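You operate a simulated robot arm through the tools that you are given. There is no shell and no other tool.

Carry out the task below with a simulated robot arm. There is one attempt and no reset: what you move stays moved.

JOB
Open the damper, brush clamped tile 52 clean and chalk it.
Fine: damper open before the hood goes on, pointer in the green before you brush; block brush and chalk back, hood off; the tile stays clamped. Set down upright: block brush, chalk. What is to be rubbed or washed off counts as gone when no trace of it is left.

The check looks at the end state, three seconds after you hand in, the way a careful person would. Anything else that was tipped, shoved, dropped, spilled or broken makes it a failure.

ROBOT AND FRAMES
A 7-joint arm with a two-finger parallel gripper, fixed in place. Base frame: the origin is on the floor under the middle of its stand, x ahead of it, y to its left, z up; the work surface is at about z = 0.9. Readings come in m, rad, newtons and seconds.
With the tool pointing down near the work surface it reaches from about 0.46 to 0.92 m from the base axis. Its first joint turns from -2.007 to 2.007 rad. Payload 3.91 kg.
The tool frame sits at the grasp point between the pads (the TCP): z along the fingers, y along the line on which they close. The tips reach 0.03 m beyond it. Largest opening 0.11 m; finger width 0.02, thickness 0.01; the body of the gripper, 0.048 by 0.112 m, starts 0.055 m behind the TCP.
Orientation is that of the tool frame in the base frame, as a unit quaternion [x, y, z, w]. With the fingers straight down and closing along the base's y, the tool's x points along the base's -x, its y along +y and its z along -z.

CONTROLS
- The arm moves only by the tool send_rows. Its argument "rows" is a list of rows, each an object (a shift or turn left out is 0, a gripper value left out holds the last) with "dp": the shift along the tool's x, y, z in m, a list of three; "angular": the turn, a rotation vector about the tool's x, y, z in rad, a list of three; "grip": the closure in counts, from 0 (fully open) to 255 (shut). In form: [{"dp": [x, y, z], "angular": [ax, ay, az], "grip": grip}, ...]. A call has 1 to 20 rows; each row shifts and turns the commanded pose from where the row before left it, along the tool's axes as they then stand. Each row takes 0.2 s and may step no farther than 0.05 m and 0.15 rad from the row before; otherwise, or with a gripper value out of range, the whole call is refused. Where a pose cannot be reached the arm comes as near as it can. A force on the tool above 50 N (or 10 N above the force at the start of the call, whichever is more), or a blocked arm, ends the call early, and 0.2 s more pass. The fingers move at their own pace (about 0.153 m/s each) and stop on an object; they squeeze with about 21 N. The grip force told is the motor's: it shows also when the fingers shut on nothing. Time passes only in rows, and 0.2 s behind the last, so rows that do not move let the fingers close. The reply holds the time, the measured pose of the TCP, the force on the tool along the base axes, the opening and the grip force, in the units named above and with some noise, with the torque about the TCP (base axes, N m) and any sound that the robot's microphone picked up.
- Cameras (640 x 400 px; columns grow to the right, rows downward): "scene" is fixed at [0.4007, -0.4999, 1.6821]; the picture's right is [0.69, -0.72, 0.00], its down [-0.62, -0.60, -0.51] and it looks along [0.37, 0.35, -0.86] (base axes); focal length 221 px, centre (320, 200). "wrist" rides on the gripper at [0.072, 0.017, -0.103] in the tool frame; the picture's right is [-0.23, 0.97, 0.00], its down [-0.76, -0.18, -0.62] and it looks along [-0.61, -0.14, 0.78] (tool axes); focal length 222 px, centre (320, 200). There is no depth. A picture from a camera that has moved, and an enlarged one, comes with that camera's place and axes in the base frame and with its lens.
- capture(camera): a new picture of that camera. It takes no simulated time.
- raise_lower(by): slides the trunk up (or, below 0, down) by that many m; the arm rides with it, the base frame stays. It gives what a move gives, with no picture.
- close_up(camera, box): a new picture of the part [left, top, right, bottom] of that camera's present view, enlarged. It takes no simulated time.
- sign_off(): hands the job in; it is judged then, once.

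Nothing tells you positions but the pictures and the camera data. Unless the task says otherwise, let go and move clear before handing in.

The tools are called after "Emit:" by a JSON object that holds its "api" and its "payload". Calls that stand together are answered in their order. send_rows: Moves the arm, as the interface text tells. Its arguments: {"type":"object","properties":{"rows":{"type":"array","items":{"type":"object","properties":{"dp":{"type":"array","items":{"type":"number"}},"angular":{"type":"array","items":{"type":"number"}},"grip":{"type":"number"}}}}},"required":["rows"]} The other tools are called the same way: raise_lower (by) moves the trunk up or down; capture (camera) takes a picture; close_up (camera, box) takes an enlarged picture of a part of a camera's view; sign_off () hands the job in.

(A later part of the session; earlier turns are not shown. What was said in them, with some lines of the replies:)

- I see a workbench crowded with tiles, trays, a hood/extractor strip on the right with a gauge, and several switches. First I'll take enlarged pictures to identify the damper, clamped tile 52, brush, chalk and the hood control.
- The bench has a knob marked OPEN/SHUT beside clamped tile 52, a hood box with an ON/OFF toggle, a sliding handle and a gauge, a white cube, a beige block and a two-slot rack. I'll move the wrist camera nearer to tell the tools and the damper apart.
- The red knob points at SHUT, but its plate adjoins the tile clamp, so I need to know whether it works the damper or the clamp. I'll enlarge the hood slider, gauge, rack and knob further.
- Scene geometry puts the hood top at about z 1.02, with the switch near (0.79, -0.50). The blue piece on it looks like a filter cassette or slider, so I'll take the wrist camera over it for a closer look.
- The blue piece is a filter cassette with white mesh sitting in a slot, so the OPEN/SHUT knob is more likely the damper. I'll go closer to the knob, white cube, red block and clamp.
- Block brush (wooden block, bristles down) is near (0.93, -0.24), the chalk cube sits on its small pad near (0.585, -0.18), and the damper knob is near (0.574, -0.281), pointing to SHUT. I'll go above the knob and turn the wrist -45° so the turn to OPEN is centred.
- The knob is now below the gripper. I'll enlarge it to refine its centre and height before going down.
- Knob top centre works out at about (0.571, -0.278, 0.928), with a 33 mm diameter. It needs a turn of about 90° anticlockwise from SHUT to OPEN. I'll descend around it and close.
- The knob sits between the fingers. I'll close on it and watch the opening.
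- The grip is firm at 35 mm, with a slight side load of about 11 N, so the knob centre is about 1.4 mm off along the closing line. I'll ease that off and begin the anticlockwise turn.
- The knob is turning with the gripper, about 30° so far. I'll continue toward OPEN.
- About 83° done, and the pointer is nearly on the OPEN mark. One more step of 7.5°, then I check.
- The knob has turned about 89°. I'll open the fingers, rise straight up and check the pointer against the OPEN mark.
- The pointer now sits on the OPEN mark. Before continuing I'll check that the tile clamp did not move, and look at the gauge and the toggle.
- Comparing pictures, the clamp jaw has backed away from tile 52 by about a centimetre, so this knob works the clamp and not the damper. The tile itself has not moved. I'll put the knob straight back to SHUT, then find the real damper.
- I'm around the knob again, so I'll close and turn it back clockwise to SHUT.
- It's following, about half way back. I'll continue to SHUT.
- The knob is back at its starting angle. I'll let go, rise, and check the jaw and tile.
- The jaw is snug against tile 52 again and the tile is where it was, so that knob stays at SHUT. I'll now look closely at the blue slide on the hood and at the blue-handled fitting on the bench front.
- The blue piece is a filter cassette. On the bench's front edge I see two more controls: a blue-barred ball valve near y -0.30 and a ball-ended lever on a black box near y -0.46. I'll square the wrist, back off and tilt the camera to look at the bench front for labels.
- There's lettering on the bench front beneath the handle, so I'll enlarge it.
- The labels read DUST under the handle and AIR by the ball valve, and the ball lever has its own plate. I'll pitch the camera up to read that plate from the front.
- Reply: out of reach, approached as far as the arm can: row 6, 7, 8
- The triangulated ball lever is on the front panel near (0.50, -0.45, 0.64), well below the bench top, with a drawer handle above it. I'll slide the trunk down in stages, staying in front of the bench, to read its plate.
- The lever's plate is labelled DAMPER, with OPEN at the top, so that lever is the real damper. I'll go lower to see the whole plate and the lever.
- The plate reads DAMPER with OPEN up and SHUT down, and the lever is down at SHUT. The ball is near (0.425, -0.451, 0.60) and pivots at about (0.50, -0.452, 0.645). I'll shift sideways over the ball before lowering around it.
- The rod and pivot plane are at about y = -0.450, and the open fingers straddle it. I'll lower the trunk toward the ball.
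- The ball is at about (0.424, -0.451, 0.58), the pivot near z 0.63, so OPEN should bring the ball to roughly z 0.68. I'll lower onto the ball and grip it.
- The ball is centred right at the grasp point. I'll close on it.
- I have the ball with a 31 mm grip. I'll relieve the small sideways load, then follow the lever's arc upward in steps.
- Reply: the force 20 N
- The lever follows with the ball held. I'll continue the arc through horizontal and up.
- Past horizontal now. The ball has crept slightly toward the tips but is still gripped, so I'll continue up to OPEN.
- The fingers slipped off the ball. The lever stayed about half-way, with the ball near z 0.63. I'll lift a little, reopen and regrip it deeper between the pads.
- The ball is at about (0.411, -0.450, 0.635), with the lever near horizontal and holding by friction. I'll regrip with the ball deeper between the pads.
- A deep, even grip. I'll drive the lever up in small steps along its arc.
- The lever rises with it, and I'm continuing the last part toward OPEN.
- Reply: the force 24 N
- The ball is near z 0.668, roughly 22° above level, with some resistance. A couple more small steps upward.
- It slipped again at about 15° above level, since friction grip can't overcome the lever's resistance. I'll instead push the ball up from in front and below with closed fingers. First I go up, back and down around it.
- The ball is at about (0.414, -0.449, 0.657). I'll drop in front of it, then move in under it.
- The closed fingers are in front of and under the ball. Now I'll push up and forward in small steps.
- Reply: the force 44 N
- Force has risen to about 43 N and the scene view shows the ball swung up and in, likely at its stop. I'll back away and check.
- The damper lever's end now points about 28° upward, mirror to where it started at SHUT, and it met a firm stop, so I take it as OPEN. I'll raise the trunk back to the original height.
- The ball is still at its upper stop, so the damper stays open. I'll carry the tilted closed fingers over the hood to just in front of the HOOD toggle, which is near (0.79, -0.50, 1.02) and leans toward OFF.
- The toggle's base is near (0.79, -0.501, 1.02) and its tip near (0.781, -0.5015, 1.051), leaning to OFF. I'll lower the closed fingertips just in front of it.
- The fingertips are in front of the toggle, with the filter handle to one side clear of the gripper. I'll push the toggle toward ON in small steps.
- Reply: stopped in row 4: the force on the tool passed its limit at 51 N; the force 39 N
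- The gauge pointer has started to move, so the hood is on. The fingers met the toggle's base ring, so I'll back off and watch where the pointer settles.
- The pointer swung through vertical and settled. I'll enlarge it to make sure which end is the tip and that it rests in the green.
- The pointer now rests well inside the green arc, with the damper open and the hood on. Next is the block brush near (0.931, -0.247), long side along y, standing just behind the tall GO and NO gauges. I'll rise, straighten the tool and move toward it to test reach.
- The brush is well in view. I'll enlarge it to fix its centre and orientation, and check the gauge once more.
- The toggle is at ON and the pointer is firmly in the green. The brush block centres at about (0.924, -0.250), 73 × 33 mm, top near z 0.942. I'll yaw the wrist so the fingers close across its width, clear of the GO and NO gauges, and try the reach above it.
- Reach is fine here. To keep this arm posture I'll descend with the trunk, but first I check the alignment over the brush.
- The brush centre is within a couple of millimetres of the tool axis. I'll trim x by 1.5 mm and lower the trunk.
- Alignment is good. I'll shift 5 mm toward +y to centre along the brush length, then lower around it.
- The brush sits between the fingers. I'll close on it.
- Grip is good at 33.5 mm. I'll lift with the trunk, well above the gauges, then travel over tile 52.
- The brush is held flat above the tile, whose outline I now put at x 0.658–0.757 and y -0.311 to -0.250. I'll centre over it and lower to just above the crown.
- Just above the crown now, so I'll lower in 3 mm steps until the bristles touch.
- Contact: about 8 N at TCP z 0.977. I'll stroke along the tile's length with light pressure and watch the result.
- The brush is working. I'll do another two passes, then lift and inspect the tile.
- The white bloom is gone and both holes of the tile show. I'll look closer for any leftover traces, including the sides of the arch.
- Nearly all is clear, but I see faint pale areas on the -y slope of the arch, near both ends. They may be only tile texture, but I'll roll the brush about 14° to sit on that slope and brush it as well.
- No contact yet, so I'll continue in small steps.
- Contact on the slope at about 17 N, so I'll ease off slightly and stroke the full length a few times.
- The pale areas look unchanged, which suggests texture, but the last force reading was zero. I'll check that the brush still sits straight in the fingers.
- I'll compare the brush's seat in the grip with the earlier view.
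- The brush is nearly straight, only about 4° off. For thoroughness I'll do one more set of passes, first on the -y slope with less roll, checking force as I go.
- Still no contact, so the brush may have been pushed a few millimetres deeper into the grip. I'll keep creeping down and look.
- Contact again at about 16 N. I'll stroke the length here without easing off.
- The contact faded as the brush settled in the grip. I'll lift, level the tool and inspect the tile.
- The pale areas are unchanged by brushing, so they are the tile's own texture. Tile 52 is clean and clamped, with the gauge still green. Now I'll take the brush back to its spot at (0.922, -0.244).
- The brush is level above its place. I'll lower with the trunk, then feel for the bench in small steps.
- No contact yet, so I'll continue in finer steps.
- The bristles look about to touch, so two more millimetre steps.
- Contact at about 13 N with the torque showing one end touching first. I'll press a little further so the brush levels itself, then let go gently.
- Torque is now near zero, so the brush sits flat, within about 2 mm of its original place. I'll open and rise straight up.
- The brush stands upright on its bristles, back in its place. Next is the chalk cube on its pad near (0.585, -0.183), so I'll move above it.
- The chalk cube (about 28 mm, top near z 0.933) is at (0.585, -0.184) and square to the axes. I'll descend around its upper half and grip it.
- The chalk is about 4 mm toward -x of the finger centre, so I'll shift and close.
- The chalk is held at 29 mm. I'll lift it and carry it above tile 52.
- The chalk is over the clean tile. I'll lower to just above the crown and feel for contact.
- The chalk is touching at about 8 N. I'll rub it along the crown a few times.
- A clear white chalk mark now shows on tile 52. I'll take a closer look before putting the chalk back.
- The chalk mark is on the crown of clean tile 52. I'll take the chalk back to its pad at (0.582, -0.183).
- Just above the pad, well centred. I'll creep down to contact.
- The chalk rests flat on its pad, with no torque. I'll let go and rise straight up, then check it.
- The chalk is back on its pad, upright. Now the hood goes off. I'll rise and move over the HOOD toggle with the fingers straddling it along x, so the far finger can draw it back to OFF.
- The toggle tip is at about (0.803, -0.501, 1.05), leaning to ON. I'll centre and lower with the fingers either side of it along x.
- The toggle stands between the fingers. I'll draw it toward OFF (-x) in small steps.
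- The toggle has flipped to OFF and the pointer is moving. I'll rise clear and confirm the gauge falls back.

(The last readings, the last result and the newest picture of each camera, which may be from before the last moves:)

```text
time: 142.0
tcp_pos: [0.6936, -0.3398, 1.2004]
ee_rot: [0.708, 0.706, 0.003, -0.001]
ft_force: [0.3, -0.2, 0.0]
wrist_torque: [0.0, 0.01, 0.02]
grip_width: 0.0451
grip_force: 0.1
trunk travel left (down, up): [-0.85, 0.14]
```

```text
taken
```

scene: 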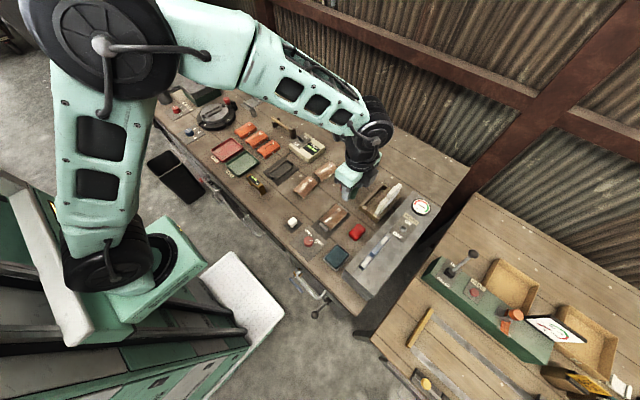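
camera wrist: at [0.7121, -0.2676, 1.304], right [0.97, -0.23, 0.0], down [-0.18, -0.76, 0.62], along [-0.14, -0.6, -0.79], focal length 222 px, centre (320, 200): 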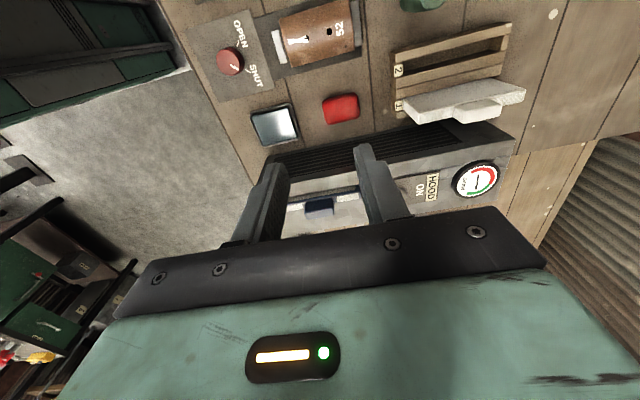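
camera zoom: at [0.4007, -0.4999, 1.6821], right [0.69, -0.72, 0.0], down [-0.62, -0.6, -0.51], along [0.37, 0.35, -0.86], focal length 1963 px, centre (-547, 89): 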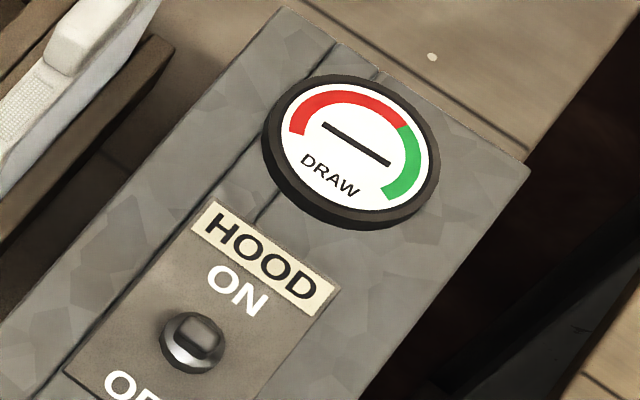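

The toggle looks back at its OFF position. I'll let some time pass and recheck that the pointer returns to rest.

Emit:
{"api": "send_rows", "payload": {"rows": [{}, {}, {}, {}, {}]}}

Emit:
{"api": "close_up", "payload": {"camera": "scene", "box": [395, 190, 440, 235]}}

Emit:
{"api": "send_rows", "payload": {"rows": [{}, {}, {}, {}, {}, {}, {}, {}, {}, {}]}}

Emit:
{"api": "close_up", "payload": {"camera": "scene", "box": [395, 190, 440, 235]}}

```text
time: 143.2
tcp_pos: [0.6947, -0.3402, 1.1987]
ee_rot: [0.709, 0.705, 0.003, -0.001]
ft_force: [-0.5, -0.8, 0.0]
wrist_torque: [-0.01, -0.05, 0.04]
grip_width: 0.045
grip_force: 0.1
trunk travel left (down, up): [-0.85, 0.14]
```

```text
8.89 times, centred on (418, 212) of scene
camera zoom: at [0.4007, -0.4999, 1.6821], right [0.69, -0.72, 0.0], down [-0.62, -0.6, -0.51], along [0.37, 0.35, -0.86], focal length 1963 px, centre (-547, 89)
```

zoom: 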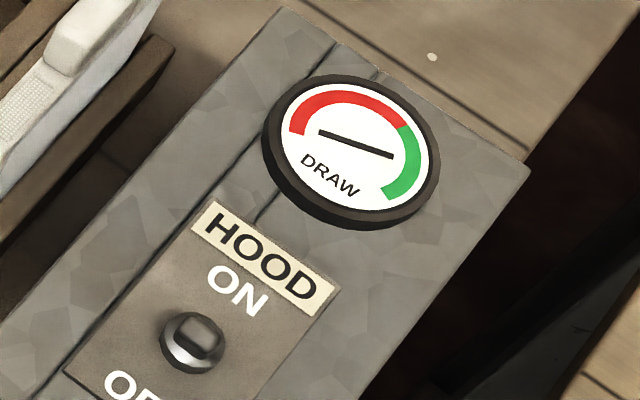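

```text
time: 145.4
tcp_pos: [0.6949, -0.3403, 1.1997]
ee_rot: [0.709, 0.705, 0.003, -0.002]
ft_force: [0.1, 0.0, 0.8]
wrist_torque: [-0.02, 0.02, 0.01]
grip_width: 0.0455
grip_force: 0.0
trunk travel left (down, up): [-0.85, 0.14]
```

```text
8.89 times, centred on (418, 212) of scene
camera zoom: at [0.4007, -0.4999, 1.6821], right [0.69, -0.72, 0.0], down [-0.62, -0.6, -0.51], along [0.37, 0.35, -0.86], focal length 1963 px, centre (-547, 89)
```

zoom: 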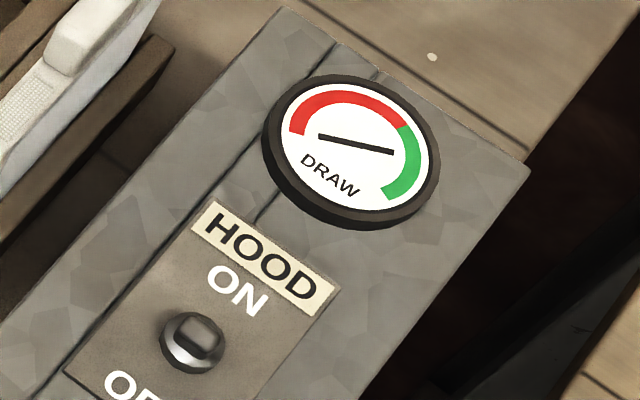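

The pointer is back at its resting position, so the hood is off. Final check of the tile and clamp, brush, chalk, damper lever and the rest of the bench.

Emit:
{"api": "close_up", "payload": {"camera": "scene", "box": [320, 198, 352, 232]}}

Emit:
{"api": "close_up", "payload": {"camera": "scene", "box": [260, 250, 360, 340]}}

Emit:
{"api": "close_up", "payload": {"camera": "wrist", "box": [180, 0, 400, 150]}}

Emit:
{"api": "close_up", "payload": {"camera": "scene", "box": [160, 60, 340, 220]}}

```text
11.76 times, centred on (336, 215) of scene
camera zoom: at [0.4007, -0.4999, 1.6821], right [0.69, -0.72, 0.0], down [-0.62, -0.6, -0.51], along [0.37, 0.35, -0.86], focal length 2599 px, centre (132, 24)
```

zoom: 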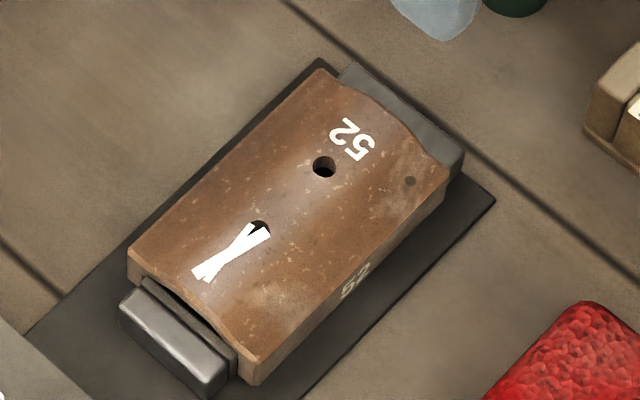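

```text
4.44 times, centred on (310, 295) of scene
camera zoom: at [0.4007, -0.4999, 1.6821], right [0.69, -0.72, 0.0], down [-0.62, -0.6, -0.51], along [0.37, 0.35, -0.86], focal length 982 px, centre (364, -222)
```

zoom: 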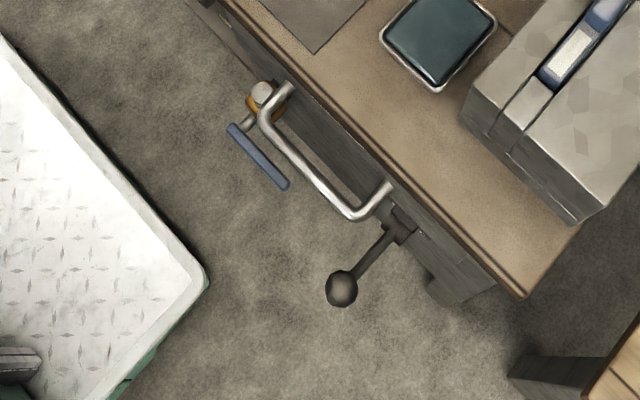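

```text
2.67 times, centred on (290, 75) of wrist
camera zoom: at [0.7122, -0.2679, 1.304], right [0.97, -0.23, 0.0], down [-0.18, -0.76, 0.62], along [-0.14, -0.6, -0.79], focal length 592 px, centre (400, 533)
```

zoom: 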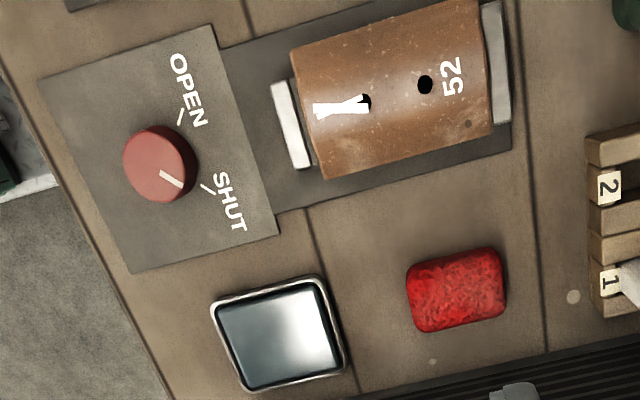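

```text
2.50 times, centred on (250, 140) of scene
camera zoom: at [0.4007, -0.4999, 1.6821], right [0.69, -0.72, 0.0], down [-0.62, -0.6, -0.51], along [0.37, 0.35, -0.86], focal length 552 px, centre (495, 350)
```

zoom: 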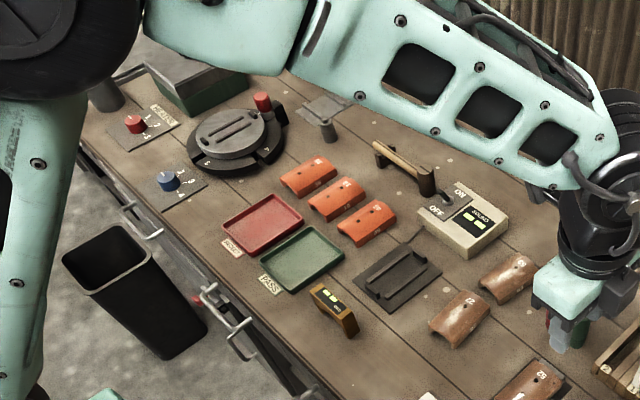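

Tile 52 is clean, chalked and clamped with its knob at SHUT. The damper lever is up at OPEN and the other bench items are where they were. I'll retreat further and take one last look at the brush, chalk and gauges.

Emit:
{"api": "send_rows", "payload": {"rows": [{"dp": [0.03, -0.03, -0.02], "grip": 0}, {"dp": [0.03, -0.03, -0.02]}, {"dp": [0.03, -0.03, -0.02]}, {"dp": [0.03, -0.03, -0.02]}, {"dp": [0.03, -0.01, -0.02]}, {"dp": [0.03, 0, -0.01]}, {}]}}

Emit:
{"api": "capture", "payload": {"camera": "scene"}}

Emit:
{"api": "close_up", "payload": {"camera": "scene", "box": [280, 160, 440, 300]}}

```text
time: 147.0
tcp_pos: [0.5646, -0.1577, 1.3107]
ee_rot: [0.709, 0.706, 0.002, -0.001]
ft_force: [0.0, 0.0, -0.1]
wrist_torque: [0.01, 0.02, -0.05]
grip_width: 0.1102
grip_force: 0.0
trunk travel left (down, up): [-0.85, 0.14]
```

```text
taken
```

scene: 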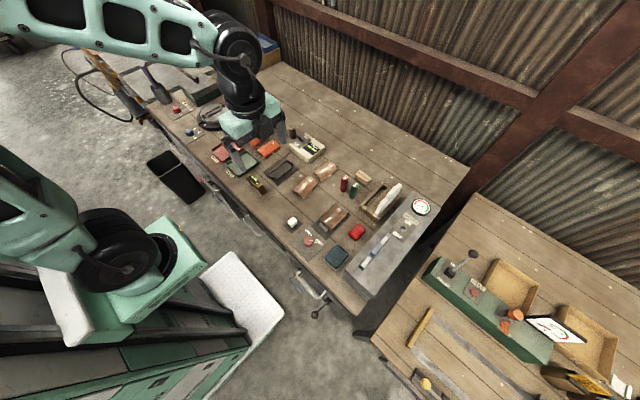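

```text
2.86 times, centred on (360, 230) of scene
camera zoom: at [0.4007, -0.4999, 1.6821], right [0.69, -0.72, 0.0], down [-0.62, -0.6, -0.51], along [0.37, 0.35, -0.86], focal length 631 px, centre (206, 114)
```

zoom: 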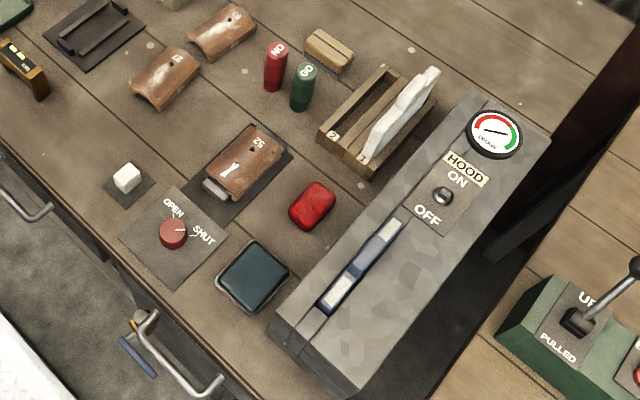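

The final view matches the opening one except for what the job asked. Tile 52 is brushed clean, chalked and still clamped. The brush and chalk are upright in their places, the hood is off, the damper is open, and the arm is clear. I'm handing in.

Emit:
{"api": "sign_off", "payload": {}}

```text
The job is handed in.
```

I opened the damper, brushed tile 52 clean and chalked it, then handed the job in. The last pictures show what the job asked for:

- **Damper and hood:** the damper was opened before the hood went on, and the pointer was in the green before I brushed. The hood is now off and the pointer is back at rest. The damper lever is still up at OPEN.
- **Tile 52:** the white bloom is gone and there is a white chalk mark on the crown. Faint pale patches remain, but more brushing did not change them, so I took them to be the tile's own texture.
- **Block brush and chalk:** both are upright and back within a few millimetres of where they stood.

Two things did not go cleanly:

- **Clamp opened by mistake:** I first took the red OPEN/SHUT knob for the damper. It works the clamp, so the jaw backed off about a centimetre for a few seconds before I turned it back. The tile did not move then, and the jaw is snug again.
- **Tile shifted slightly:** the tile slid roughly 1 mm sideways in the clamp while I brushed, but it is still held.
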